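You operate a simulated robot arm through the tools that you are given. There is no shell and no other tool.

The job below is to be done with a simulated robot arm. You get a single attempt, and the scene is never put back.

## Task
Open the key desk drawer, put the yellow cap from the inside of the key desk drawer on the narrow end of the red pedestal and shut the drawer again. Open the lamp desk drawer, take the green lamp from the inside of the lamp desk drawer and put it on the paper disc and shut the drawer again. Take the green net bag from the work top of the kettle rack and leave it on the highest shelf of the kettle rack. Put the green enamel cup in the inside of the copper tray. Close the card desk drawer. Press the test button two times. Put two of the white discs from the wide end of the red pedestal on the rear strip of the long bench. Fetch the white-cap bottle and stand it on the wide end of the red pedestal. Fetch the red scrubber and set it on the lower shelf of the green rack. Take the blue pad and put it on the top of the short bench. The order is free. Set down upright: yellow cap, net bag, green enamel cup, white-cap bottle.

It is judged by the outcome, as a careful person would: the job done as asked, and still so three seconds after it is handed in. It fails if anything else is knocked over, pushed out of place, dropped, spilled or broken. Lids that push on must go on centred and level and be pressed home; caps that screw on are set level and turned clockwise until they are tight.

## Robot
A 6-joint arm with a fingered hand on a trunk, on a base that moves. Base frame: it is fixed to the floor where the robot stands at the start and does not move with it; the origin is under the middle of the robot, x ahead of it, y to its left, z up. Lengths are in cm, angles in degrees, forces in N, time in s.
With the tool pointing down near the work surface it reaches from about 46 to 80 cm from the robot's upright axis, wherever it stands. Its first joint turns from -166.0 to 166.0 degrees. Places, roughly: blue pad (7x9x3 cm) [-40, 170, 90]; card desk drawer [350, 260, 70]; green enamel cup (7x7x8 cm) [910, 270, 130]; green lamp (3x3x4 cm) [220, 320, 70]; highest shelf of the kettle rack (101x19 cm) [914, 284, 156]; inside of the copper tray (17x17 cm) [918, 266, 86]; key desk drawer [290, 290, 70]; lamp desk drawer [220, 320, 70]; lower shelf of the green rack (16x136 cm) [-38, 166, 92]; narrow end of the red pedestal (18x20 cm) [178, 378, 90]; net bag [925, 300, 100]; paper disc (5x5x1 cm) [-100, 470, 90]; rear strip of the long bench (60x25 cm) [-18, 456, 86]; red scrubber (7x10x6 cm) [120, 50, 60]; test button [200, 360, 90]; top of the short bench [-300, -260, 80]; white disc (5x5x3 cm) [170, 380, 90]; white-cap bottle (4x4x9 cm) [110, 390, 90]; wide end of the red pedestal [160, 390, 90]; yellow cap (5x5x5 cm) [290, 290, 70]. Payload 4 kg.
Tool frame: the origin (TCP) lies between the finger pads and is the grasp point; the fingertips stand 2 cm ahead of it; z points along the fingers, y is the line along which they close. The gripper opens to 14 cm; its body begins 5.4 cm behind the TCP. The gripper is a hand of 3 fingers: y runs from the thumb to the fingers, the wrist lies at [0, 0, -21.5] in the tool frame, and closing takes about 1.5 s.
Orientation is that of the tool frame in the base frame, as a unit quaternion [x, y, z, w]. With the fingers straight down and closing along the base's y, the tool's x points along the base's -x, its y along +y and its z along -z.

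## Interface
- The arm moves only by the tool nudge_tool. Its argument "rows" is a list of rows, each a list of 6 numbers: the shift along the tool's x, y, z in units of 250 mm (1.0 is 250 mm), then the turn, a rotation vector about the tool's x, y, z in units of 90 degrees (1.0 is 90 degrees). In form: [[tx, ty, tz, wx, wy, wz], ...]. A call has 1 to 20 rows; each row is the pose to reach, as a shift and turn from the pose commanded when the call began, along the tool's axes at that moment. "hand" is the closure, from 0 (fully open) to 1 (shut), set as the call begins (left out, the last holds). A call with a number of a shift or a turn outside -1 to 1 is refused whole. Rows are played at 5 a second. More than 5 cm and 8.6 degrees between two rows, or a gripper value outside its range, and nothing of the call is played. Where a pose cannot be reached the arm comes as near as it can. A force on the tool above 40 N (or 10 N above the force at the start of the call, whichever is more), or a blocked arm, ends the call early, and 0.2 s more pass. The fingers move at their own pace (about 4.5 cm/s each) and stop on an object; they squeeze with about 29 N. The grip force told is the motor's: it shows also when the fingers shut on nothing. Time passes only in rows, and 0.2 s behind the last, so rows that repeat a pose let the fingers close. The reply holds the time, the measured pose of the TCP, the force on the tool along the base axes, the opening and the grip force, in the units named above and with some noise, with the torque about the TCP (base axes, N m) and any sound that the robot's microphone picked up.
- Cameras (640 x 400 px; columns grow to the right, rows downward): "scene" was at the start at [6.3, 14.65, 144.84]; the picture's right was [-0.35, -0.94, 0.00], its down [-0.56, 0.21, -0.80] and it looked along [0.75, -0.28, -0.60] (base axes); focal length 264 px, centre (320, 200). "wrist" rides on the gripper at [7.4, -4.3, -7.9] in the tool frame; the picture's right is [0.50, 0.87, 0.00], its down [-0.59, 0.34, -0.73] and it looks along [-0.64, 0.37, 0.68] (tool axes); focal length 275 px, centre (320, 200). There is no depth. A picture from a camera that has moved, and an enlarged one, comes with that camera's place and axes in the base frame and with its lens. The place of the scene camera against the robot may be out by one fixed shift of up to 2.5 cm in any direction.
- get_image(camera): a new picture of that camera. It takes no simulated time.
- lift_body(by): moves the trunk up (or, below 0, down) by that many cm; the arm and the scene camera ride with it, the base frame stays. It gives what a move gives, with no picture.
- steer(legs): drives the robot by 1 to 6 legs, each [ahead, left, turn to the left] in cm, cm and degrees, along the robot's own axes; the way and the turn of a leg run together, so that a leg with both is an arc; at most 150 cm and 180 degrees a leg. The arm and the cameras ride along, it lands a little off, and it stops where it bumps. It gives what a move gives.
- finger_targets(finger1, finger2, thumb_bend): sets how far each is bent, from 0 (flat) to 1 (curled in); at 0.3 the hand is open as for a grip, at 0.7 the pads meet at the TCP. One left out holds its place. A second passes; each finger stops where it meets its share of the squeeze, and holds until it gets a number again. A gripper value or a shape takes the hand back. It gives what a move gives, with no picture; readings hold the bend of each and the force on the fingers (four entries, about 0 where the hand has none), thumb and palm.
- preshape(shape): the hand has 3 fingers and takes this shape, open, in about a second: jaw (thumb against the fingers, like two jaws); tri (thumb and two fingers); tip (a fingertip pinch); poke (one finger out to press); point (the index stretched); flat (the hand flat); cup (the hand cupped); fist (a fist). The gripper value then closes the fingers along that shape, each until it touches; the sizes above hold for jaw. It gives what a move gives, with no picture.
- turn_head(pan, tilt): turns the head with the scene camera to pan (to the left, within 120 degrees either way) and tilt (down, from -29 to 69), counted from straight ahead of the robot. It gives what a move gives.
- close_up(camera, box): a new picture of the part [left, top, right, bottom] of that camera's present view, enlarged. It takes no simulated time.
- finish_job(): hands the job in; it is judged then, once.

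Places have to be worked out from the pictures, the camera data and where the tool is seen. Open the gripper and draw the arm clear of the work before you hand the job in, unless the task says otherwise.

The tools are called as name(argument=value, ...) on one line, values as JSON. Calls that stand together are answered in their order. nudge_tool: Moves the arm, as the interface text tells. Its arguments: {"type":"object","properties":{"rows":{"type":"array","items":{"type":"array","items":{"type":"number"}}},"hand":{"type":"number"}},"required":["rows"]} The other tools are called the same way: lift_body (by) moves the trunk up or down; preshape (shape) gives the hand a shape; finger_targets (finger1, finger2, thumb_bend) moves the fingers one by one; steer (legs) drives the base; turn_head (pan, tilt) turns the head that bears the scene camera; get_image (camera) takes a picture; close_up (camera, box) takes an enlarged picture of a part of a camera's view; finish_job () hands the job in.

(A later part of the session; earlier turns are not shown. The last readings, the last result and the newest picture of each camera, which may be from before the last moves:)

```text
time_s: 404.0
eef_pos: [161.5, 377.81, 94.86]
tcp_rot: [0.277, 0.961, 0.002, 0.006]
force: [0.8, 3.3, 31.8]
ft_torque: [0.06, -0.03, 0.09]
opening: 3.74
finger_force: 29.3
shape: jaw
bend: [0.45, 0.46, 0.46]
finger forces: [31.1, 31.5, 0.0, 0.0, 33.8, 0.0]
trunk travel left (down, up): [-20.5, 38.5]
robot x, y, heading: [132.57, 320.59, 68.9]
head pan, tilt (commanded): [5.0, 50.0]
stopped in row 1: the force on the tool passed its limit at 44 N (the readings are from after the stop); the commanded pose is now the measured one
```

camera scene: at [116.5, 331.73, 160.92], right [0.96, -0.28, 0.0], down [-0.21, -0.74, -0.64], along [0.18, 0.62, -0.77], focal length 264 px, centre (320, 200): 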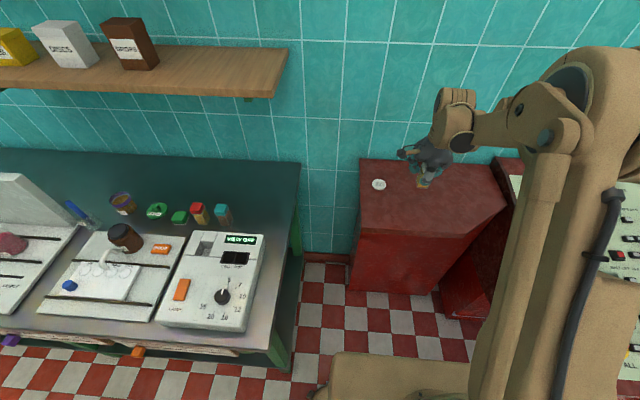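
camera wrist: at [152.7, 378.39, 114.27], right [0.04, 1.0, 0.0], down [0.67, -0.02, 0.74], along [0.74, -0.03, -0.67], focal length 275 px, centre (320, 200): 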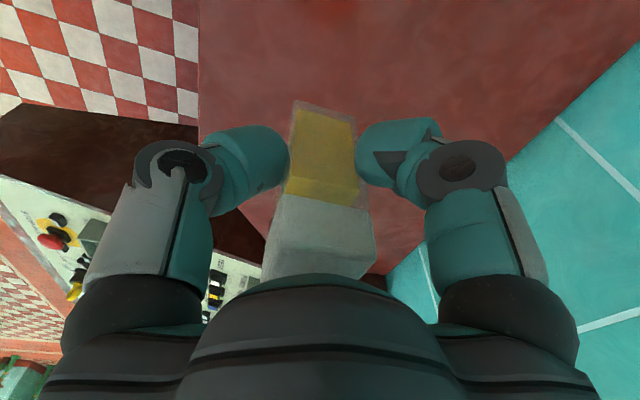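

It is standing on the pedestal, pressed a bit too firmly. I ease up 0.2 cm and open the hand.

nudge_tool(rows=[[0, 0, -0.007, 0, 0, 0], [0, 0, -0.007, 0, 0, 0]])

nudge_tool(rows=[[0, 0, 0, 0, 0, 0], [0, 0, 0, 0, 0, 0], [0, 0, 0, 0, 0, 0], [0, 0, 0, 0, 0, 0]], hand=0.45)

get_image(camera="wrist")

```text
time_s: 404.6
eef_pos: [161.41, 377.86, 94.98]
tcp_rot: [0.277, 0.961, 0.001, 0.004]
force: [1.0, 1.7, 19.0]
ft_torque: [0.0, 0.01, 0.06]
opening: 3.71
finger_force: 28.9
shape: jaw
bend: [0.45, 0.46, 0.46]
finger forces: [30.3, 30.8, 0.1, 0.1, 32.1, 0.0]
trunk travel left (down, up): [-20.5, 38.5]
robot x, y, heading: [132.52, 320.37, 69.1]
head pan, tilt (commanded): [5.0, 50.0]
```

```text
time_s: 405.6
eef_pos: [161.47, 377.96, 94.92]
tcp_rot: [0.278, 0.961, 0.0, 0.005]
force: [0.3, 1.0, -1.0]
ft_torque: [0.02, 0.01, 0.02]
opening: 7.66
finger_force: 0.1
shape: jaw
bend: [0.32, 0.32, 0.31]
finger forces: [0.0, 0.0, 0.0, 0.0, 0.0, 0.0]
trunk travel left (down, up): [-20.5, 38.5]
robot x, y, heading: [132.65, 320.78, 68.8]
head pan, tilt (commanded): [5.0, 50.0]
```

```text
taken
camera wrist: at [152.78, 378.33, 102.82], right [0.04, 1.0, 0.0], down [0.67, -0.03, 0.74], along [0.74, -0.03, -0.67], focal length 275 px, centre (320, 200)
```

wrist: 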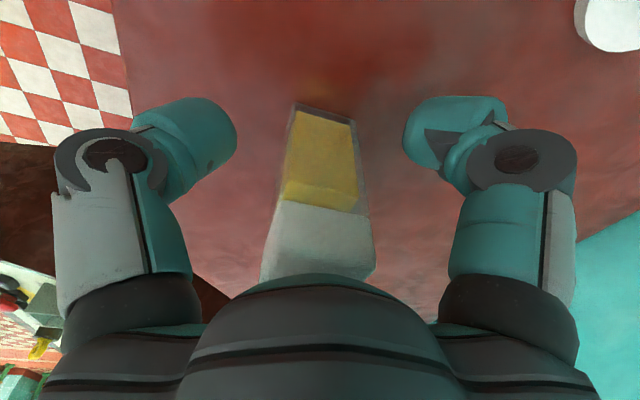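

The bottle stands free and upright. I raise the hand straight up and look.

nudge_tool(rows=[[0, 0, -0.1, 0, 0, 0], [0, 0, -0.25, 0, 0, 0], [0, 0, -0.4, 0, 0, 0], [0, 0, -0.56, 0, 0, 0], [0, 0, -0.7, 0, 0, 0]])

get_image(camera="wrist")

turn_head(pan=-35, tilt=40)

get_image(camera="scene")

```text
time_s: 406.8
eef_pos: [161.47, 377.97, 112.47]
tcp_rot: [0.277, 0.961, 0.002, 0.005]
force: [0.7, -0.3, -0.4]
ft_torque: [0.01, 0.0, 0.0]
opening: 7.66
finger_force: 0.0
shape: jaw
bend: [0.32, 0.32, 0.31]
finger forces: [0.1, 0.0, 0.1, 0.1, 0.0, 0.1]
trunk travel left (down, up): [-20.5, 38.5]
robot x, y, heading: [132.66, 320.32, 69.0]
head pan, tilt (commanded): [5.0, 50.0]
```

```text
taken
camera wrist: at [152.71, 378.3, 120.4], right [0.04, 1.0, 0.0], down [0.67, -0.03, 0.74], along [0.74, -0.03, -0.67], focal length 275 px, centre (320, 200)
```

wrist: 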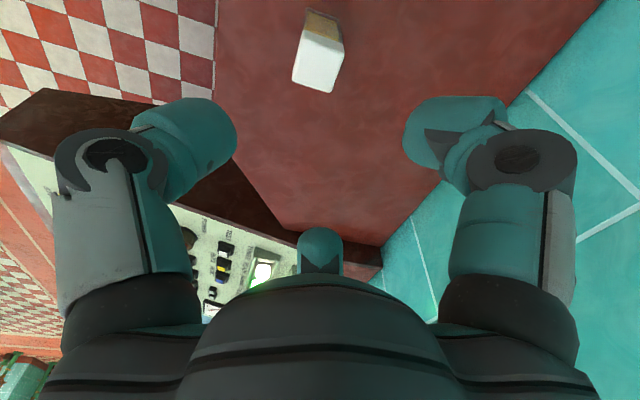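

```text
time_s: 407.9
eef_pos: [161.47, 377.98, 112.49]
tcp_rot: [0.278, 0.961, 0.001, 0.005]
force: [-0.1, -0.4, 1.0]
ft_torque: [0.03, -0.01, 0.0]
opening: 7.67
finger_force: 0.1
shape: jaw
bend: [0.32, 0.32, 0.31]
finger forces: [0.0, 0.0, 0.0, 0.0, 0.1, 0.1]
trunk travel left (down, up): [-20.5, 38.5]
robot x, y, heading: [132.6, 320.67, 69.0]
head pan, tilt (commanded): [-35.0, 40.0]
```

```text
taken
camera scene: at [121.38, 329.01, 162.34], right [0.56, -0.83, 0.0], down [-0.53, -0.36, -0.77], along [0.63, 0.43, -0.64], focal length 264 px, centre (320, 200)
```

scene: 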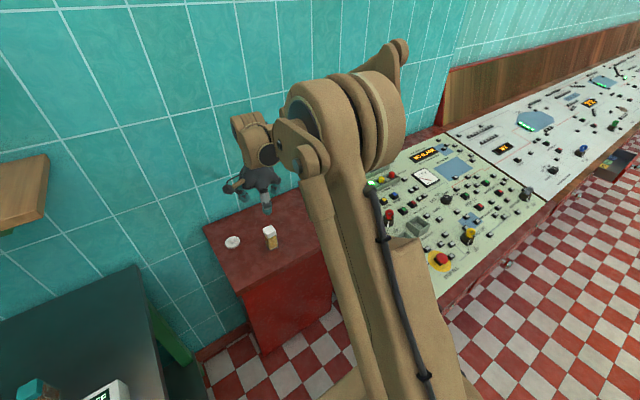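

The bottle stands well on the wide end beside the remaining disc. Next the TEST button: I back up a little and strafe right in front of the first console.

steer(legs=[[-14, 0, 0], [0, -50, 0]])

turn_head(pan=10, tilt=45)

get_image(camera="scene")

get_image(camera="wrist")

```text
time_s: 411.8
eef_pos: [203.64, 346.7, 112.44]
tcp_rot: [0.279, 0.96, 0.0, 0.004]
force: [0.4, 0.4, 0.4]
ft_torque: [0.0, -0.01, 0.03]
opening: 7.64
finger_force: 0.1
shape: jaw
bend: [0.32, 0.32, 0.31]
finger forces: [0.1, 0.1, 0.1, 0.0, 0.0, 0.1]
trunk travel left (down, up): [-20.5, 38.5]
robot x, y, heading: [174.5, 289.01, 68.7]
head pan, tilt (commanded): [-35.0, 40.0]
```

```text
time_s: 412.9
eef_pos: [203.5, 346.78, 112.46]
tcp_rot: [0.28, 0.96, 0.001, 0.005]
force: [0.1, 0.5, -0.7]
ft_torque: [-0.01, -0.03, 0.0]
opening: 7.64
finger_force: 0.1
shape: jaw
bend: [0.32, 0.32, 0.31]
finger forces: [0.0, 0.0, 0.0, 0.1, 0.0, 0.0]
trunk travel left (down, up): [-20.5, 38.5]
robot x, y, heading: [174.45, 289.29, 68.8]
head pan, tilt (commanded): [10.0, 45.0]
```

```text
taken
camera scene: at [157.75, 301.15, 161.62], right [0.98, -0.2, 0.0], down [-0.14, -0.69, -0.71], along [0.14, 0.69, -0.71], focal length 264 px, centre (320, 200)
```

scene: 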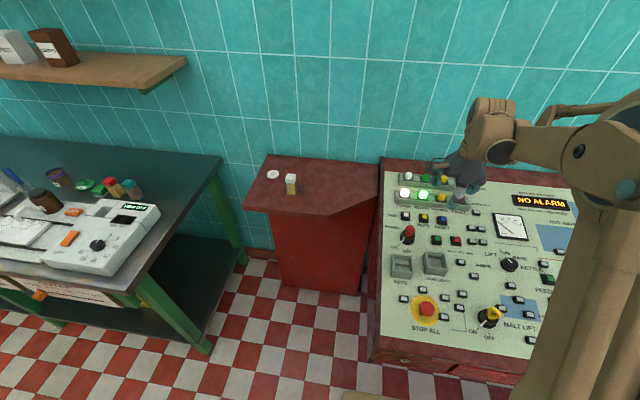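

```text
taken
camera wrist: at [194.81, 347.08, 120.34], right [0.04, 1.0, 0.0], down [0.67, -0.03, 0.74], along [0.74, -0.03, -0.67], focal length 275 px, centre (320, 200)
```

wrist: 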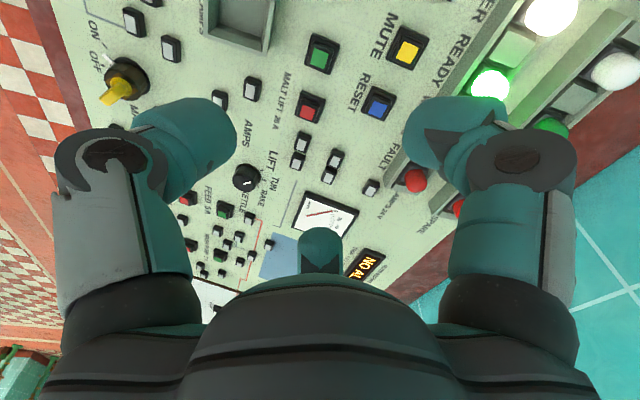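

I see the button row: MUTE, RESET and (just off the wrist view) TEST. I close the hand and move above the estimated TEST position to check alignment with the wrist camera.

nudge_tool(rows=[[0.097, 0.139, 0, 0, 0, 0], [0.193, 0.278, 0, 0, 0, 0], [0.29, 0.417, 0, 0, 0, 0], [0.29, 0.417, 0, 0, 0, 0], [0.29, 0.417, 0, 0, 0, 0], [0.29, 0.417, 0, 0, 0, 0]], hand=1)

get_image(camera="wrist")

close_up(camera="scene", box=[360, 140, 520, 240])

```text
time_s: 414.3
eef_pos: [202.87, 359.39, 112.47]
tcp_rot: [0.28, 0.96, 0.0, 0.005]
force: [0.7, 0.2, -0.1]
ft_torque: [-0.01, 0.0, 0.02]
opening: 0.0
finger_force: 28.7
shape: jaw
bend: [0.73, 0.73, 0.7]
finger forces: [0.1, 0.0, 0.1, 0.0, 0.0, 0.1]
trunk travel left (down, up): [-20.5, 38.5]
robot x, y, heading: [174.57, 289.28, 68.7]
head pan, tilt (commanded): [10.0, 45.0]
```

```text
taken
camera wrist: at [194.24, 359.81, 120.4], right [0.04, 1.0, 0.0], down [0.67, -0.03, 0.74], along [0.74, -0.03, -0.67], focal length 275 px, centre (320, 200)
```

wrist: 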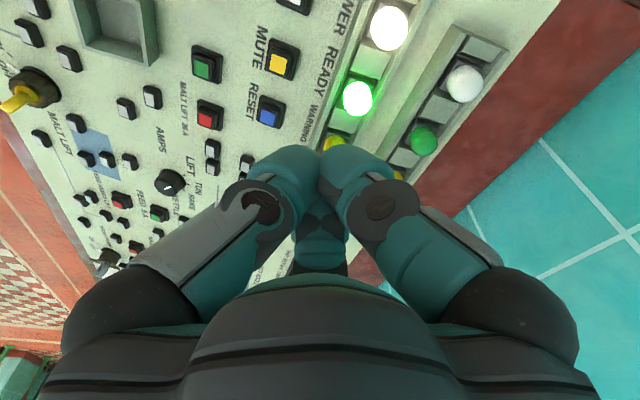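

```text
4.00 times, centred on (440, 190) of scene
camera zoom: at [157.74, 301.14, 161.62], right [0.98, -0.2, 0.0], down [-0.14, -0.69, -0.71], along [0.14, 0.69, -0.71], focal length 1054 px, centre (-160, 240)
```

zoom: 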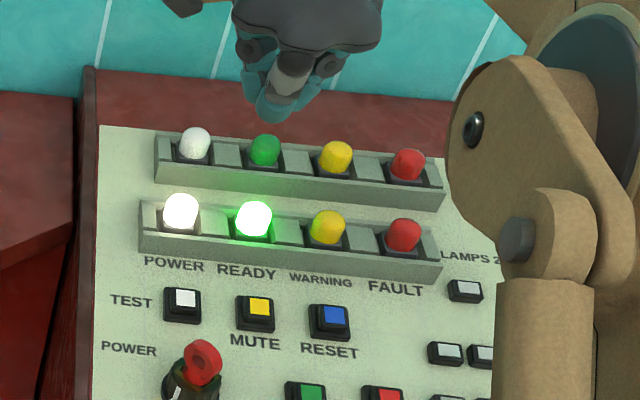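

Triangulating two wrist views puts TEST at about (199.6, 357.4, 92). Lamps and the key leave little room, so I'll press with a single finger: I turn the hand 18° and curl finger 1 and the thumb, leaving finger 2 extended.

nudge_tool(rows=[[0, 0, 0, 0, 0, 0.07], [0, 0, 0, 0, 0, 0.14], [0, 0, 0, 0, 0, 0.204]])

finger_targets(finger1=1.0, finger2=0.7, thumb_bend=1.0)

get_image(camera="wrist")

close_up(camera="scene", box=[360, 100, 520, 200])

```text
time_s: 415.1
eef_pos: [202.91, 359.45, 112.43]
tcp_rot: [0.43, 0.903, 0.002, 0.004]
force: [0.3, -0.2, -0.8]
ft_torque: [-0.01, 0.01, 0.01]
opening: 0.0
finger_force: 28.8
shape: jaw
bend: [0.73, 0.73, 0.7]
finger forces: [0.0, 0.0, 0.1, 0.0, 0.1, 0.0]
trunk travel left (down, up): [-20.5, 38.5]
robot x, y, heading: [174.51, 289.71, 69.1]
head pan, tilt (commanded): [10.0, 45.0]
```

```text
time_s: 416.1
eef_pos: [203.04, 359.47, 112.45]
tcp_rot: [0.429, 0.903, 0.001, 0.005]
force: [-0.2, -0.1, 0.0]
ft_torque: [-0.01, 0.03, 0.05]
opening: 0.0
finger_force: 0.0
shape: fingers
bend: [0.76, 0.68, 0.78]
finger forces: [0.1, 0.1, 0.0, 0.0, 0.0, 0.0]
trunk travel left (down, up): [-20.5, 38.5]
robot x, y, heading: [174.19, 289.56, 68.8]
head pan, tilt (commanded): [10.0, 45.0]
```

```text
taken
camera wrist: at [194.84, 362.47, 120.33], right [0.36, 0.93, 0.0], down [0.63, -0.24, 0.74], along [0.69, -0.26, -0.67], focal length 275 px, centre (320, 200)
```

wrist: 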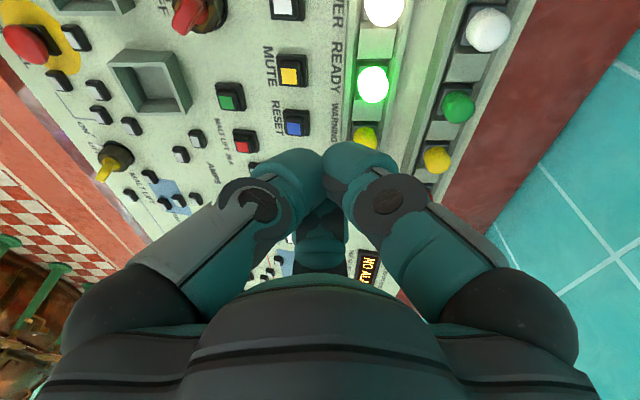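

```text
4.00 times, centred on (440, 150) of scene
camera zoom: at [157.74, 301.17, 161.62], right [0.98, -0.2, 0.0], down [-0.14, -0.69, -0.71], along [0.14, 0.69, -0.71], focal length 1054 px, centre (-160, 400)
```

zoom: 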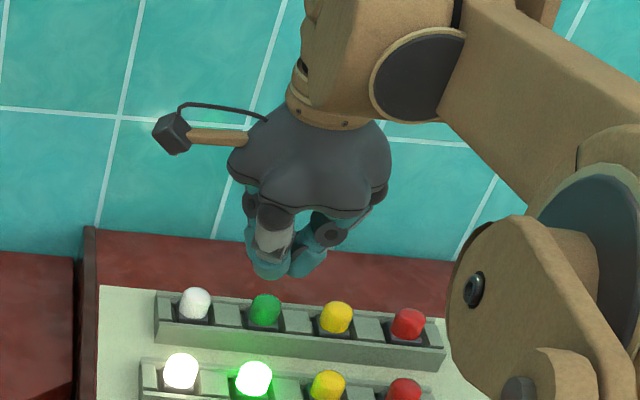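

The fingers block each other since all started closed. I open finger 2 first, curl the others, then bring finger 2 in.

finger_targets(finger1=0.3, finger2=0.3, thumb_bend=0.3)

finger_targets(finger1=1.0)

finger_targets(thumb_bend=1.0)

finger_targets(finger2=0.6)

get_image(camera="wrist")

close_up(camera="scene", box=[360, 100, 520, 200])

```text
time_s: 417.1
eef_pos: [202.94, 359.4, 112.42]
tcp_rot: [0.429, 0.903, 0.002, 0.004]
force: [0.4, 0.4, 1.2]
ft_torque: [-0.03, 0.02, -0.01]
opening: 12.41
finger_force: 0.1
shape: fingers
bend: [0.3, 0.3, 0.3]
finger forces: [0.0, 0.0, 0.0, 0.1, 0.0, 0.0]
trunk travel left (down, up): [-20.5, 38.5]
robot x, y, heading: [174.58, 289.13, 68.9]
head pan, tilt (commanded): [10.0, 45.0]
```

```text
time_s: 418.1
eef_pos: [203.02, 359.43, 112.31]
tcp_rot: [0.429, 0.903, 0.002, 0.005]
force: [-0.1, 0.7, 0.2]
ft_torque: [0.01, -0.01, -0.02]
opening: 6.64
finger_force: 0.1
shape: fingers
bend: [1.0, 0.3, 0.3]
finger forces: [0.0, 0.0, 0.0, 0.1, 0.1, 0.0]
trunk travel left (down, up): [-20.5, 38.5]
robot x, y, heading: [174.23, 289.38, 68.7]
head pan, tilt (commanded): [10.0, 45.0]
```

```text
time_s: 419.1
eef_pos: [203.03, 359.46, 112.41]
tcp_rot: [0.429, 0.904, 0.002, 0.004]
force: [0.7, -0.4, -0.6]
ft_torque: [-0.01, 0.01, 0.02]
opening: 2.17
finger_force: 0.1
shape: fingers
bend: [1.0, 0.3, 0.89]
finger forces: [0.0, 0.1, 0.0, 0.0, 0.0, 0.1]
trunk travel left (down, up): [-20.5, 38.5]
robot x, y, heading: [174.1, 289.26, 69.1]
head pan, tilt (commanded): [10.0, 45.0]
```

```text
time_s: 420.1
eef_pos: [202.85, 359.35, 112.37]
tcp_rot: [0.429, 0.904, 0.001, 0.005]
force: [0.0, 0.3, 0.6]
ft_torque: [0.0, -0.02, 0.01]
opening: 2.15
finger_force: 0.0
shape: fingers
bend: [1.0, 0.6, 0.89]
finger forces: [0.1, 0.0, 0.1, 0.0, 0.0, 0.0]
trunk travel left (down, up): [-20.5, 38.5]
robot x, y, heading: [174.32, 289.28, 68.6]
head pan, tilt (commanded): [10.0, 45.0]
```

```text
taken
camera wrist: at [194.84, 362.47, 120.33], right [0.36, 0.93, 0.0], down [0.63, -0.24, 0.74], along [0.69, -0.26, -0.67], focal length 275 px, centre (320, 200)
```

wrist: 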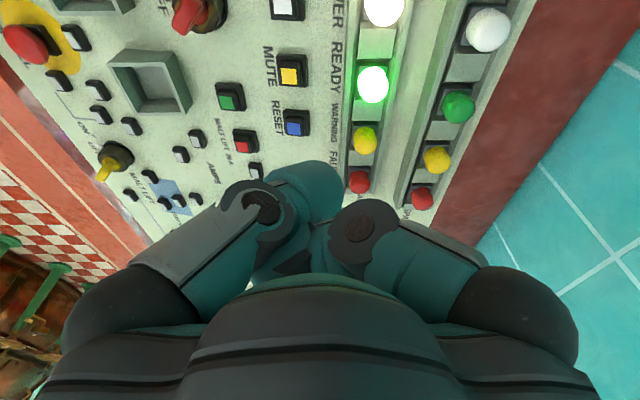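

```text
4.00 times, centred on (440, 150) of scene
camera zoom: at [157.74, 301.17, 161.62], right [0.98, -0.2, 0.0], down [-0.14, -0.69, -0.71], along [0.14, 0.69, -0.71], focal length 1054 px, centre (-160, 400)
```

zoom: 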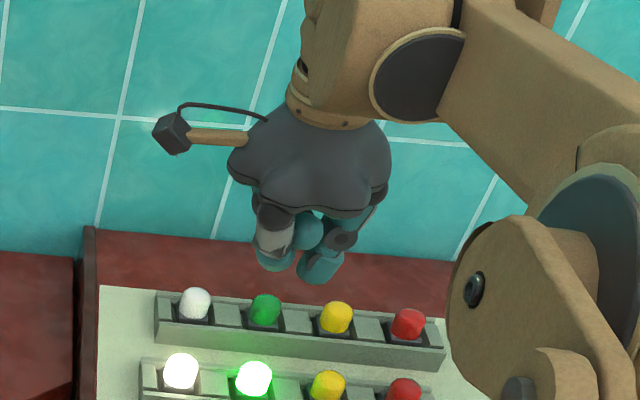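

The poke shape suits better: earlier it showed the thumb extended at the centre with the other two held about 3 cm back. I set poke and turn the hand 120° so the thumb comes from the right, clear of lamps and key.

preshape(shape="poke")

nudge_tool(rows=[[0, 0, 0, 0, 0, -0.095], [0, 0, 0, 0, 0, -0.19], [0, 0, 0, 0, 0, -0.285], [0, 0, 0, 0, 0, -0.38], [0, 0, 0, 0, 0, -0.475], [0, 0, 0, 0, 0, -0.57], [0, 0, 0, 0, 0, -0.6656]])

nudge_tool(rows=[[0, 0, 0, 0, 0, -0.095], [0, 0, 0, 0, 0, -0.19], [0, 0, 0, 0, 0, -0.285], [0, 0, 0, 0, 0, -0.38], [0, 0, 0, 0, 0, -0.475], [0, 0, 0, 0, 0, -0.57], [0, 0, 0, 0, 0, -0.6656]])

get_image(camera="wrist")

close_up(camera="scene", box=[360, 100, 520, 200])

```text
time_s: 421.0
eef_pos: [203.11, 359.41, 112.4]
tcp_rot: [0.429, 0.903, 0.002, 0.004]
force: [-0.4, 0.1, -0.1]
ft_torque: [0.03, 0.01, 0.0]
opening: 0.0
finger_force: 0.1
shape: poke
bend: [0.28, 0.28, 0.72]
finger forces: [0.0, 0.0, 0.0, 0.1, 0.1, 0.0]
trunk travel left (down, up): [-20.5, 38.5]
robot x, y, heading: [174.58, 289.44, 68.8]
head pan, tilt (commanded): [10.0, 45.0]
```

```text
time_s: 422.6
eef_pos: [202.98, 359.45, 112.49]
tcp_rot: [-0.08, 0.997, 0.0, 0.004]
force: [0.0, -0.5, 1.4]
ft_torque: [0.02, 0.0, 0.02]
opening: 0.01
finger_force: 0.1
shape: poke
bend: [0.28, 0.28, 0.72]
finger forces: [0.0, 0.1, 0.1, 0.1, 0.0, 0.0]
trunk travel left (down, up): [-20.5, 38.5]
robot x, y, heading: [174.72, 289.18, 68.8]
head pan, tilt (commanded): [10.0, 45.0]
```

```text
time_s: 424.2
eef_pos: [202.96, 359.43, 112.52]
tcp_rot: [-0.568, 0.823, -0.003, 0.004]
force: [-1.4, -0.2, 0.6]
ft_torque: [-0.02, 0.03, 0.04]
opening: 0.0
finger_force: 0.1
shape: poke
bend: [0.28, 0.28, 0.72]
finger forces: [0.0, 0.1, 0.0, 0.0, 0.0, 0.0]
trunk travel left (down, up): [-20.5, 38.5]
robot x, y, heading: [174.78, 289.21, 68.7]
head pan, tilt (commanded): [10.0, 45.0]
```

```text
taken
camera wrist: at [204.18, 350.95, 120.43], right [-0.99, -0.16, -0.01], down [-0.11, 0.67, 0.73], along [-0.11, 0.72, -0.68], focal length 275 px, centre (320, 200)
```

wrist: 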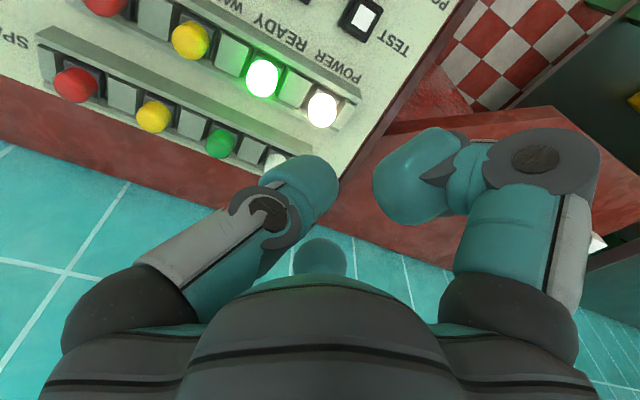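

```text
4.00 times, centred on (440, 150) of scene
camera zoom: at [157.74, 301.17, 161.62], right [0.98, -0.2, 0.0], down [-0.14, -0.69, -0.71], along [0.14, 0.69, -0.71], focal length 1054 px, centre (-160, 400)
```

zoom: 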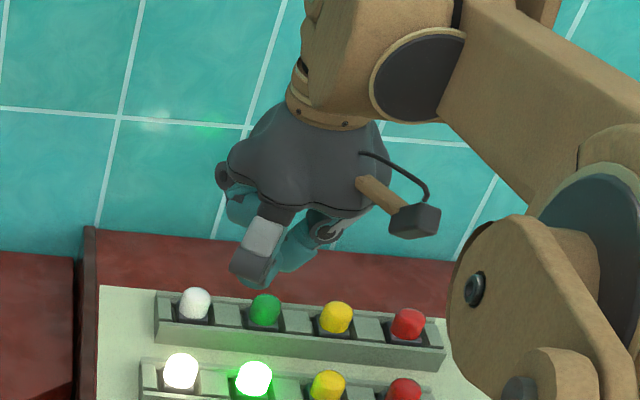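

TEST reads (199.5, 357.2, 92); the panel slopes about 29°. I tilt the hand 27° to be square to the panel and come to 5 cm above the button.

nudge_tool(rows=[[0.065, 0.029, 0.143, 0, -0.075, 0], [0.129, 0.058, 0.286, 0, -0.15, 0], [0.194, 0.087, 0.429, 0, -0.225, 0], [0.258, 0.116, 0.572, 0, -0.3, 0]])

get_image(camera="wrist")

close_up(camera="scene", box=[340, 150, 500, 250])

```text
time_s: 425.2
eef_pos: [198.19, 354.4, 98.02]
tcp_rot: [-0.551, 0.8, 0.13, 0.197]
force: [-0.4, 0.5, 0.3]
ft_torque: [0.04, 0.03, 0.02]
opening: 0.0
finger_force: 0.0
shape: poke
bend: [0.28, 0.28, 0.71]
finger forces: [0.0, 0.0, 0.1, 0.1, 0.0, 0.1]
trunk travel left (down, up): [-20.5, 38.5]
robot x, y, heading: [174.44, 289.06, 68.6]
head pan, tilt (commanded): [10.0, 45.0]
```

```text
taken
camera wrist: at [198.34, 343.33, 101.77], right [-0.97, -0.1, -0.24], down [-0.26, 0.3, 0.92], along [-0.03, 0.95, -0.32], focal length 275 px, centre (320, 200)
```

wrist: 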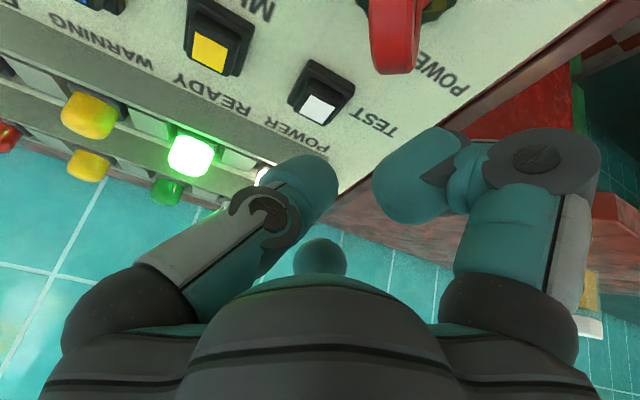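

```text
4.00 times, centred on (420, 200) of scene
camera zoom: at [157.73, 301.19, 161.61], right [0.98, -0.2, 0.0], down [-0.14, -0.69, -0.71], along [0.14, 0.69, -0.71], focal length 1054 px, centre (-80, 200)
```

zoom: 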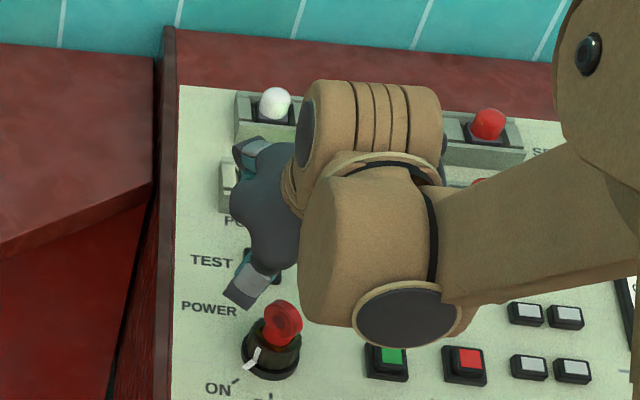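

The tip is lined up within 0.3 cm of the TEST button. I advance 4.4 cm along the tool axis, then press in small steps, listening for a click.

nudge_tool(rows=[[0.005, 0.008, 0.06, 0, 0, 0], [0.005, 0.008, 0.12, 0, 0, 0], [0.005, 0.008, 0.176, 0, 0, 0]])

get_image(camera="wrist")

nudge_tool(rows=[[0, 0, 0.012, 0, 0, 0], [0, 0, 0.024, 0, 0, 0]])

```text
time_s: 426.0
eef_pos: [198.63, 356.28, 94.05]
tcp_rot: [-0.55, 0.801, 0.128, 0.196]
force: [0.3, -0.7, 0.1]
ft_torque: [-0.02, 0.0, 0.0]
opening: 0.0
finger_force: 0.1
shape: poke
bend: [0.28, 0.28, 0.71]
finger forces: [0.0, 0.0, 0.1, 0.0, 0.0, 0.0]
trunk travel left (down, up): [-20.5, 38.5]
robot x, y, heading: [174.66, 289.15, 69.0]
head pan, tilt (commanded): [10.0, 45.0]
```

```text
taken
camera wrist: at [198.9, 345.19, 97.83], right [-0.97, -0.11, -0.24], down [-0.26, 0.3, 0.92], along [-0.03, 0.95, -0.32], focal length 275 px, centre (320, 200)
```

wrist: 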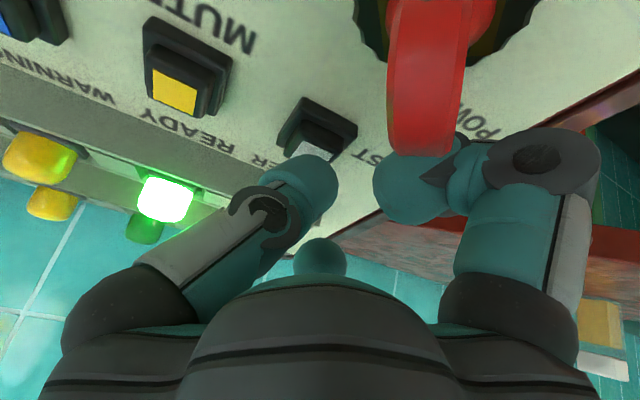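

```text
time_s: 426.6
eef_pos: [198.78, 356.42, 93.56]
tcp_rot: [-0.552, 0.8, 0.128, 0.195]
force: [-0.8, -0.5, -0.4]
ft_torque: [0.01, -0.01, -0.02]
opening: 0.0
finger_force: 0.1
shape: poke
bend: [0.28, 0.28, 0.71]
finger forces: [0.0, 0.0, 0.0, 0.0, 0.1, 0.0]
trunk travel left (down, up): [-20.5, 38.5]
robot x, y, heading: [174.23, 289.38, 68.8]
head pan, tilt (commanded): [10.0, 45.0]
```

No contact yet; I keep pressing on in 0.3 cm steps.

nudge_tool(rows=[[0, 0, 0.012, 0, 0, 0], [0, 0, 0.024, 0, 0, 0]])

nudge_tool(rows=[[0, 0, 0.012, 0, 0, 0], [0, 0, 0.024, 0, 0, 0]])

close_up(camera="wrist", box=[200, 60, 440, 210])

```text
time_s: 427.2
eef_pos: [198.83, 356.73, 93.03]
tcp_rot: [-0.551, 0.8, 0.129, 0.197]
force: [0.0, -0.9, 0.8]
ft_torque: [-0.01, -0.01, -0.01]
opening: 0.0
finger_force: 0.0
shape: poke
bend: [0.28, 0.28, 0.71]
finger forces: [0.1, 0.0, 0.0, 0.1, 1.0, 0.0]
trunk travel left (down, up): [-20.5, 38.5]
robot x, y, heading: [174.73, 288.99, 68.9]
head pan, tilt (commanded): [10.0, 45.0]
heard: click
```

```text
time_s: 427.8
eef_pos: [198.81, 356.78, 92.58]
tcp_rot: [-0.551, 0.801, 0.13, 0.197]
force: [-0.8, -6.9, 15.9]
ft_torque: [-0.11, -0.04, 0.0]
opening: 0.0
finger_force: 0.1
shape: poke
bend: [0.28, 0.28, 0.72]
finger forces: [0.1, 0.0, 0.1, 0.1, 16.7, 0.0]
trunk travel left (down, up): [-20.5, 38.5]
robot x, y, heading: [174.5, 289.69, 68.8]
head pan, tilt (commanded): [10.0, 45.0]
```

```text
2.67 times, centred on (320, 135) of wrist
camera zoom: at [199.12, 345.75, 96.41], right [-0.97, -0.1, -0.24], down [-0.26, 0.3, 0.92], along [-0.03, 0.95, -0.32], focal length 734 px, centre (320, 373)
```

zoom: 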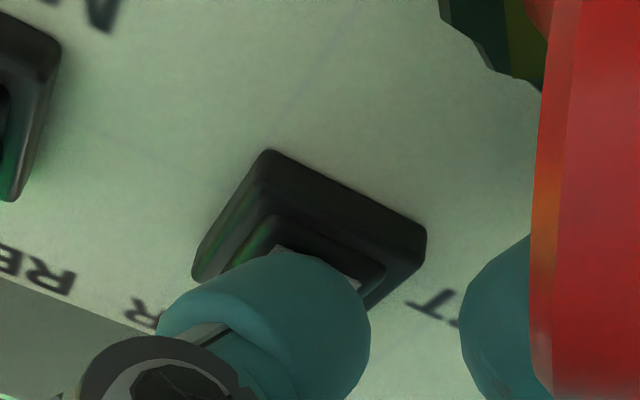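

A click was heard: first press. I withdraw 1.5 cm to let the button come up.

nudge_tool(rows=[[0, 0, -0.03, 0, 0, 0], [0, 0, -0.06, 0, 0, 0], [0, 0, -0.06, 0, 0, 0]])

close_up(camera="scene", box=[340, 130, 600, 280])

```text
time_s: 428.6
eef_pos: [198.65, 356.4, 93.95]
tcp_rot: [-0.551, 0.801, 0.128, 0.195]
force: [-0.1, -0.1, -0.1]
ft_torque: [0.01, -0.04, 0.02]
opening: 0.0
finger_force: 0.1
shape: poke
bend: [0.28, 0.28, 0.71]
finger forces: [0.0, 0.0, 0.0, 0.0, 0.1, 0.0]
trunk travel left (down, up): [-20.5, 38.5]
robot x, y, heading: [174.12, 289.35, 68.7]
head pan, tilt (commanded): [10.0, 45.0]
```

```text
2.46 times, centred on (470, 205) of scene
camera zoom: at [157.75, 301.17, 161.62], right [0.98, -0.2, 0.0], down [-0.14, -0.69, -0.71], along [0.14, 0.69, -0.71], focal length 649 px, centre (-49, 188)
```

zoom: 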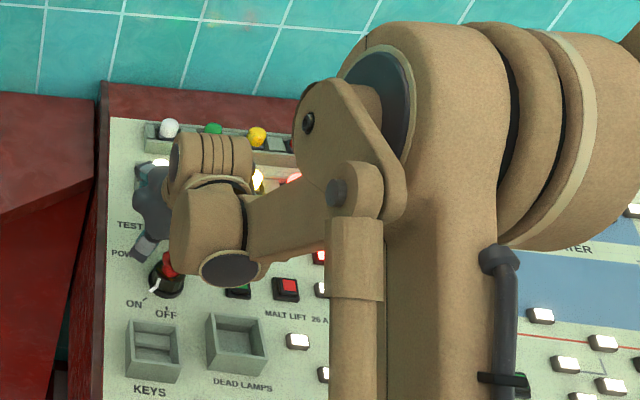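

The lamp test lit up. I press a second time, only as deep as needed for the click.

nudge_tool(rows=[[0, 0, 0.02, 0, 0, 0], [0, 0, 0.036, 0, 0, 0], [0, 0, 0.05, 0, 0, 0]])

nudge_tool(rows=[[0, 0, -0.03, 0, 0, 0], [0, 0, -0.1, 0, 0, 0], [0, 0, -0.25, 0, 0, 0]])

get_image(camera="scene")

```text
time_s: 429.4
eef_pos: [198.93, 356.89, 92.75]
tcp_rot: [-0.551, 0.801, 0.129, 0.197]
force: [0.0, -3.4, 8.3]
ft_torque: [-0.06, -0.02, -0.01]
opening: 0.0
finger_force: 0.0
shape: poke
bend: [0.28, 0.28, 0.71]
finger forces: [0.0, 0.0, 0.0, 0.1, 8.1, 0.1]
trunk travel left (down, up): [-20.5, 38.5]
robot x, y, heading: [174.45, 289.37, 69.0]
head pan, tilt (commanded): [10.0, 45.0]
heard: click
```

```text
time_s: 430.2
eef_pos: [197.88, 354.1, 98.42]
tcp_rot: [-0.551, 0.8, 0.13, 0.196]
force: [-0.1, 0.7, -0.5]
ft_torque: [0.02, 0.0, 0.01]
opening: 0.0
finger_force: 0.0
shape: poke
bend: [0.28, 0.28, 0.71]
finger forces: [0.0, 0.0, 0.1, 0.1, 0.0, 0.0]
trunk travel left (down, up): [-20.5, 38.5]
robot x, y, heading: [174.16, 289.59, 68.9]
head pan, tilt (commanded): [10.0, 45.0]
```

```text
taken
camera scene: at [157.69, 301.01, 161.63], right [0.98, -0.19, 0.0], down [-0.14, -0.69, -0.71], along [0.14, 0.69, -0.71], focal length 264 px, centre (320, 200)
```

scene: 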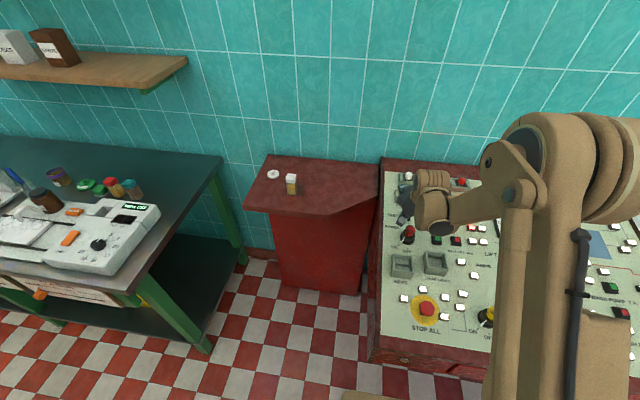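

Second click heard: two presses done. I raise the hand clear and move back and right to inspect the desk fronts and drawers.

nudge_tool(rows=[[0, 0, -0.16, 0, 0, 0], [0, 0, -0.32, 0, 0, 0], [0, 0, -0.48, 0, 0, 0], [0, 0, -0.6, 0, 0, 0]])

steer(legs=[[-60, 0, 0], [0, -40, 0]])

turn_head(pan=-5, tilt=35)

get_image(camera="scene")

turn_head(pan=-50, tilt=30)

get_image(camera="scene")

```text
time_s: 431.2
eef_pos: [195.26, 347.95, 111.73]
tcp_rot: [-0.552, 0.8, 0.13, 0.196]
force: [-0.7, 0.0, -0.2]
ft_torque: [-0.01, 0.02, 0.03]
opening: 0.01
finger_force: 0.2
shape: poke
bend: [0.28, 0.28, 0.71]
finger forces: [0.0, 0.0, 0.0, 0.1, 0.0, 0.0]
trunk travel left (down, up): [-20.5, 38.5]
robot x, y, heading: [174.27, 289.12, 68.9]
head pan, tilt (commanded): [10.0, 45.0]
```

```text
time_s: 436.7
eef_pos: [211.0, 277.59, 111.66]
tcp_rot: [-0.551, 0.801, 0.13, 0.195]
force: [0.0, 0.3, 0.6]
ft_torque: [0.01, 0.0, 0.02]
opening: 0.0
finger_force: 0.1
shape: poke
bend: [0.28, 0.28, 0.71]
finger forces: [0.0, 0.1, 0.1, 0.0, 0.0, 0.0]
trunk travel left (down, up): [-20.5, 38.5]
robot x, y, heading: [190.09, 219.18, 69.1]
head pan, tilt (commanded): [10.0, 45.0]
```

```text
time_s: 437.5
eef_pos: [210.97, 277.47, 111.56]
tcp_rot: [-0.551, 0.801, 0.13, 0.196]
force: [-0.3, 0.3, 0.1]
ft_torque: [-0.02, 0.01, -0.01]
opening: 0.03
finger_force: 0.0
shape: poke
bend: [0.28, 0.28, 0.71]
finger forces: [0.0, 0.0, 0.0, 0.0, 0.0, 0.0]
trunk travel left (down, up): [-20.5, 38.5]
robot x, y, heading: [190.09, 218.95, 68.7]
head pan, tilt (commanded): [-5.0, 35.0]
```

```text
taken
camera scene: at [175.71, 230.7, 163.1], right [0.9, -0.44, 0.0], down [-0.25, -0.52, -0.82], along [0.36, 0.73, -0.57], focal length 264 px, centre (320, 200)
```

scene: 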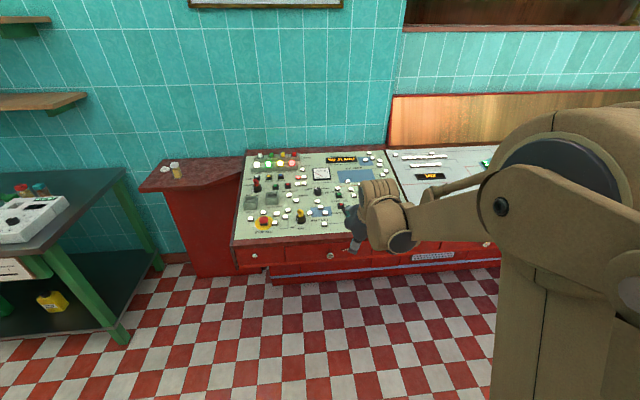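

```text
time_s: 438.6
eef_pos: [210.99, 277.58, 111.51]
tcp_rot: [-0.551, 0.801, 0.129, 0.197]
force: [-0.4, 0.7, -0.4]
ft_torque: [0.0, 0.03, -0.01]
opening: 0.0
finger_force: 0.0
shape: poke
bend: [0.28, 0.28, 0.71]
finger forces: [0.0, 0.0, 0.0, 0.0, 0.1, 0.0]
trunk travel left (down, up): [-20.5, 38.5]
robot x, y, heading: [190.28, 218.64, 68.6]
head pan, tilt (commanded): [-50.0, 30.0]
```

```text
taken
camera scene: at [180.38, 225.72, 163.88], right [0.32, -0.95, 0.0], down [-0.47, -0.16, -0.87], along [0.82, 0.28, -0.5], focal length 264 px, centre (320, 200)
```

scene: 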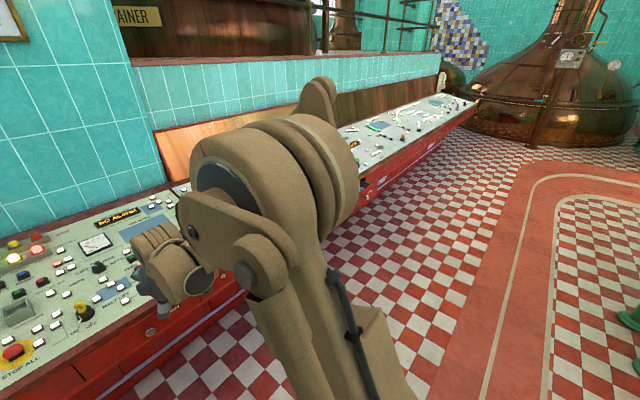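

The consoles' fronts have drawers with round knobs. I zoom in on the first console's front.

turn_head(pan=-5, tilt=35)

close_up(camera="scene", box=[230, 200, 390, 300])

close_up(camera="scene", box=[380, 180, 540, 280])

```text
time_s: 439.7
eef_pos: [210.93, 277.56, 111.58]
tcp_rot: [-0.551, 0.801, 0.129, 0.196]
force: [-0.4, 0.2, -0.9]
ft_torque: [-0.02, 0.01, 0.01]
opening: 0.0
finger_force: 0.2
shape: poke
bend: [0.28, 0.28, 0.71]
finger forces: [0.0, 0.1, 0.0, 0.0, 0.0, 0.1]
trunk travel left (down, up): [-20.5, 38.5]
robot x, y, heading: [189.91, 218.9, 68.6]
head pan, tilt (commanded): [-5.0, 35.0]
```

```text
4.00 times, centred on (310, 250) of scene
camera zoom: at [175.72, 230.7, 163.1], right [0.9, -0.44, 0.0], down [-0.25, -0.51, -0.82], along [0.36, 0.73, -0.57], focal length 1054 px, centre (360, 0)
```

zoom: 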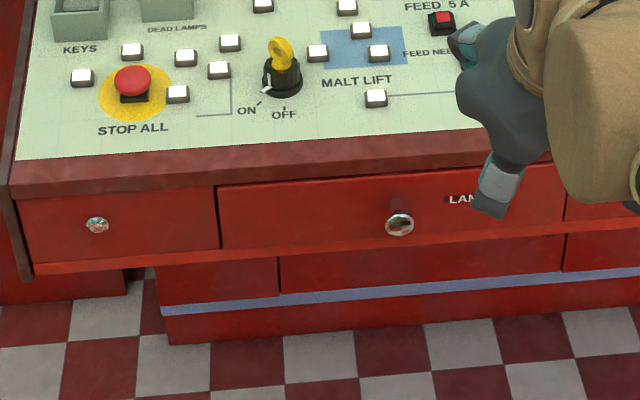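

```text
4.00 times, centred on (460, 230) of scene
camera zoom: at [175.72, 230.7, 163.1], right [0.9, -0.44, 0.0], down [-0.25, -0.51, -0.82], along [0.36, 0.73, -0.57], focal length 1054 px, centre (-240, 80)
```

zoom: 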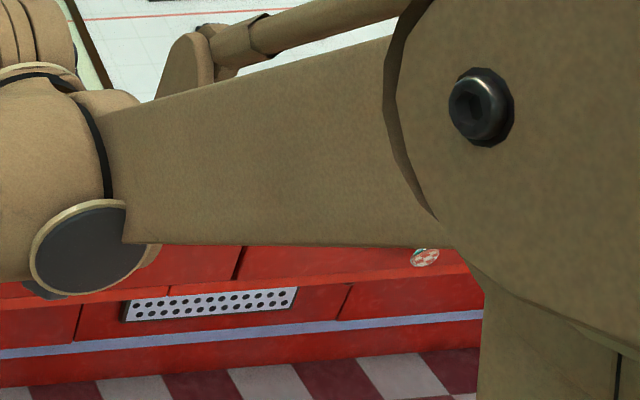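

The LAMPS drawer has a ball knob near (218, 306, z≈68). I lower the trunk by 18 cm and tilt the hand to horizontal, pointing at the desk front, with a jaw-open hand.

lift_body(by=-18)

preshape(shape="jaw")

nudge_tool(rows=[[-0.039, 0.021, 0.088, 0, -0.088, 0], [-0.079, 0.041, 0.175, 0, -0.175, 0], [-0.118, 0.062, 0.263, 0, -0.263, 0], [-0.158, 0.083, 0.35, 0, -0.35, 0], [-0.197, 0.103, 0.438, 0, -0.438, 0], [-0.236, 0.124, 0.525, 0, -0.525, 0], [-0.276, 0.144, 0.613, 0, -0.613, 0], [-0.315, 0.165, 0.7, 0, -0.7, 0]])

get_image(camera="wrist")

get_image(camera="scene")

```text
time_s: 441.7
eef_pos: [211.09, 277.51, 93.67]
tcp_rot: [-0.55, 0.801, 0.13, 0.197]
force: [0.9, 0.5, -1.7]
ft_torque: [-0.03, 0.01, 0.02]
opening: 0.0
finger_force: 0.2
shape: poke
bend: [0.28, 0.28, 0.71]
finger forces: [0.0, 0.0, 0.1, 0.0, 0.0, 0.1]
trunk travel left (down, up): [-2.5, 56.5]
robot x, y, heading: [189.89, 219.01, 68.7]
head pan, tilt (commanded): [-5.0, 35.0]
```

```text
time_s: 442.6
eef_pos: [211.01, 277.51, 93.54]
tcp_rot: [-0.551, 0.801, 0.129, 0.196]
force: [0.3, -0.4, -0.4]
ft_torque: [-0.01, -0.02, 0.0]
opening: 14.01
finger_force: 0.0
shape: jaw
bend: [0.3, 0.3, 0.3]
finger forces: [0.1, 0.1, 0.1, 0.1, 0.1, 0.1]
trunk travel left (down, up): [-2.5, 56.5]
robot x, y, heading: [190.14, 219.02, 68.6]
head pan, tilt (commanded): [-5.0, 35.0]
```

```text
time_s: 444.4
eef_pos: [212.62, 292.33, 82.24]
tcp_rot: [-0.409, 0.591, 0.39, 0.575]
force: [-0.5, -0.5, 0.5]
ft_torque: [-0.03, 0.01, 0.0]
opening: 14.04
finger_force: 0.1
shape: jaw
bend: [0.3, 0.3, 0.3]
finger forces: [0.0, 0.0, 0.1, 0.0, 0.2, 0.1]
out of reach, approached as far as the arm can: row 8
trunk travel left (down, up): [-2.5, 56.5]
robot x, y, heading: [190.1, 218.96, 68.7]
head pan, tilt (commanded): [-5.0, 35.0]
```

```text
taken
camera wrist: at [213.68, 283.2, 75.11], right [-0.81, 0.3, -0.51], down [-0.58, -0.54, 0.61], along [-0.09, 0.79, 0.61], focal length 275 px, centre (320, 200)
```

wrist: 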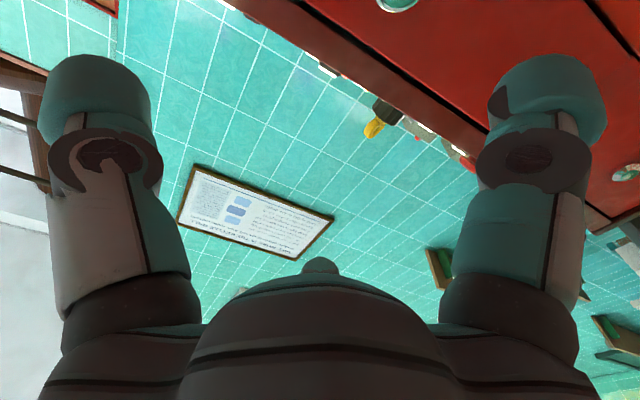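

```text
taken
camera scene: at [175.71, 230.68, 145.11], right [0.9, -0.44, 0.0], down [-0.25, -0.51, -0.82], along [0.36, 0.73, -0.57], focal length 264 px, centre (320, 200)
```

scene: 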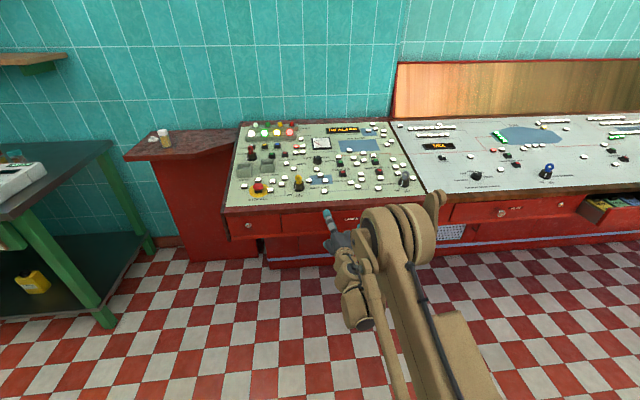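

Triangulation puts the LAMPS knob at about (215.1, 301.0, z 75). I part-close the hand and line up 8 cm in front of it.

nudge_tool(rows=[[0.143, 0.018, 0.025, 0, 0, 0], [0.286, 0.035, 0.05, 0, 0, 0], [0.286, 0.035, 0.05, 0, 0, 0], [0.286, 0.035, 0.05, 0, 0, 0], [0.286, 0.035, 0.05, 0, 0, 0]], hand=0.5)

get_image(camera="wrist")

close_up(camera="scene", box=[240, 170, 400, 270])

```text
time_s: 445.6
eef_pos: [212.47, 294.01, 74.99]
tcp_rot: [-0.402, 0.58, 0.398, 0.586]
force: [-0.1, 0.1, 0.1]
ft_torque: [0.0, -0.05, -0.01]
opening: 7.0
finger_force: 0.1
shape: jaw
bend: [0.34, 0.34, 0.33]
finger forces: [0.0, 0.0, 0.1, 0.1, 0.1, 0.0]
trunk travel left (down, up): [-2.5, 56.5]
robot x, y, heading: [190.29, 218.98, 68.8]
head pan, tilt (commanded): [-5.0, 35.0]
```

```text
taken
camera wrist: at [213.56, 285.02, 67.66], right [-0.8, 0.31, -0.51], down [-0.59, -0.56, 0.58], along [-0.11, 0.77, 0.63], focal length 275 px, centre (320, 200)
```

wrist: 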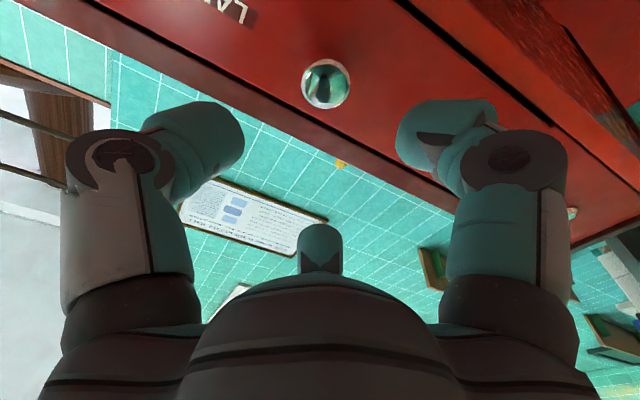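

```text
4.00 times, centred on (320, 220) of scene
camera zoom: at [175.71, 230.71, 145.1], right [0.9, -0.44, 0.0], down [-0.25, -0.51, -0.82], along [0.36, 0.73, -0.57], focal length 1054 px, centre (320, 120)
```

zoom: 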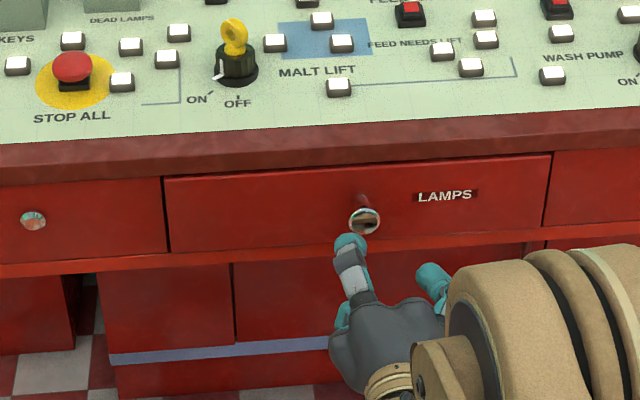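

The two wrist views suggest the knob is about 12–13 cm ahead of the TCP, roughly on axis (≈(216, 305.5, 75.2)). I advance 6 cm and check again.

nudge_tool(rows=[[0, 0, 0.12, 0, 0, 0], [0, 0, 0.24, 0, 0, 0]])

get_image(camera="wrist")

close_up(camera="scene", box=[240, 170, 400, 270])

```text
time_s: 446.2
eef_pos: [214.36, 299.22, 75.66]
tcp_rot: [-0.403, 0.58, 0.398, 0.585]
force: [-0.4, 0.7, -0.5]
ft_torque: [0.01, -0.01, 0.0]
opening: 7.04
finger_force: 0.0
shape: jaw
bend: [0.34, 0.34, 0.33]
finger forces: [0.1, 0.0, 0.0, 0.1, 0.0, 0.0]
out of reach, approached as far as the arm can: row 2
trunk travel left (down, up): [-2.5, 56.5]
robot x, y, heading: [190.4, 219.01, 68.7]
head pan, tilt (commanded): [-5.0, 35.0]
```

```text
taken
camera wrist: at [215.56, 290.31, 68.37], right [-0.8, 0.31, -0.51], down [-0.59, -0.56, 0.58], along [-0.1, 0.77, 0.63], focal length 275 px, centre (320, 200)
```

wrist: 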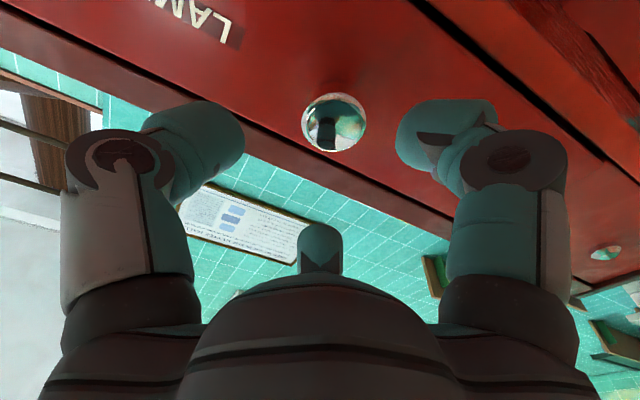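

```text
4.00 times, centred on (320, 220) of scene
camera zoom: at [175.71, 230.72, 145.1], right [0.9, -0.44, 0.0], down [-0.25, -0.51, -0.82], along [0.36, 0.73, -0.57], focal length 1054 px, centre (320, 120)
```

zoom: 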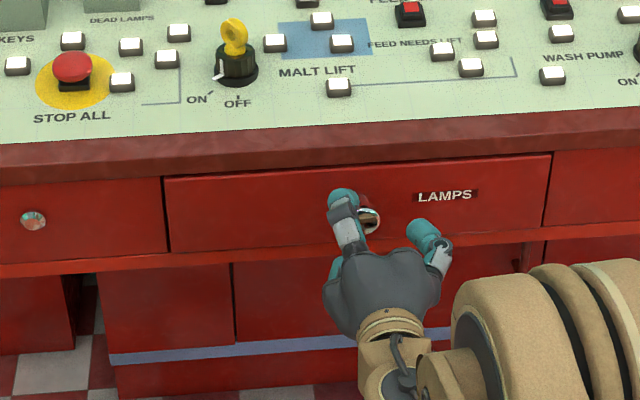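

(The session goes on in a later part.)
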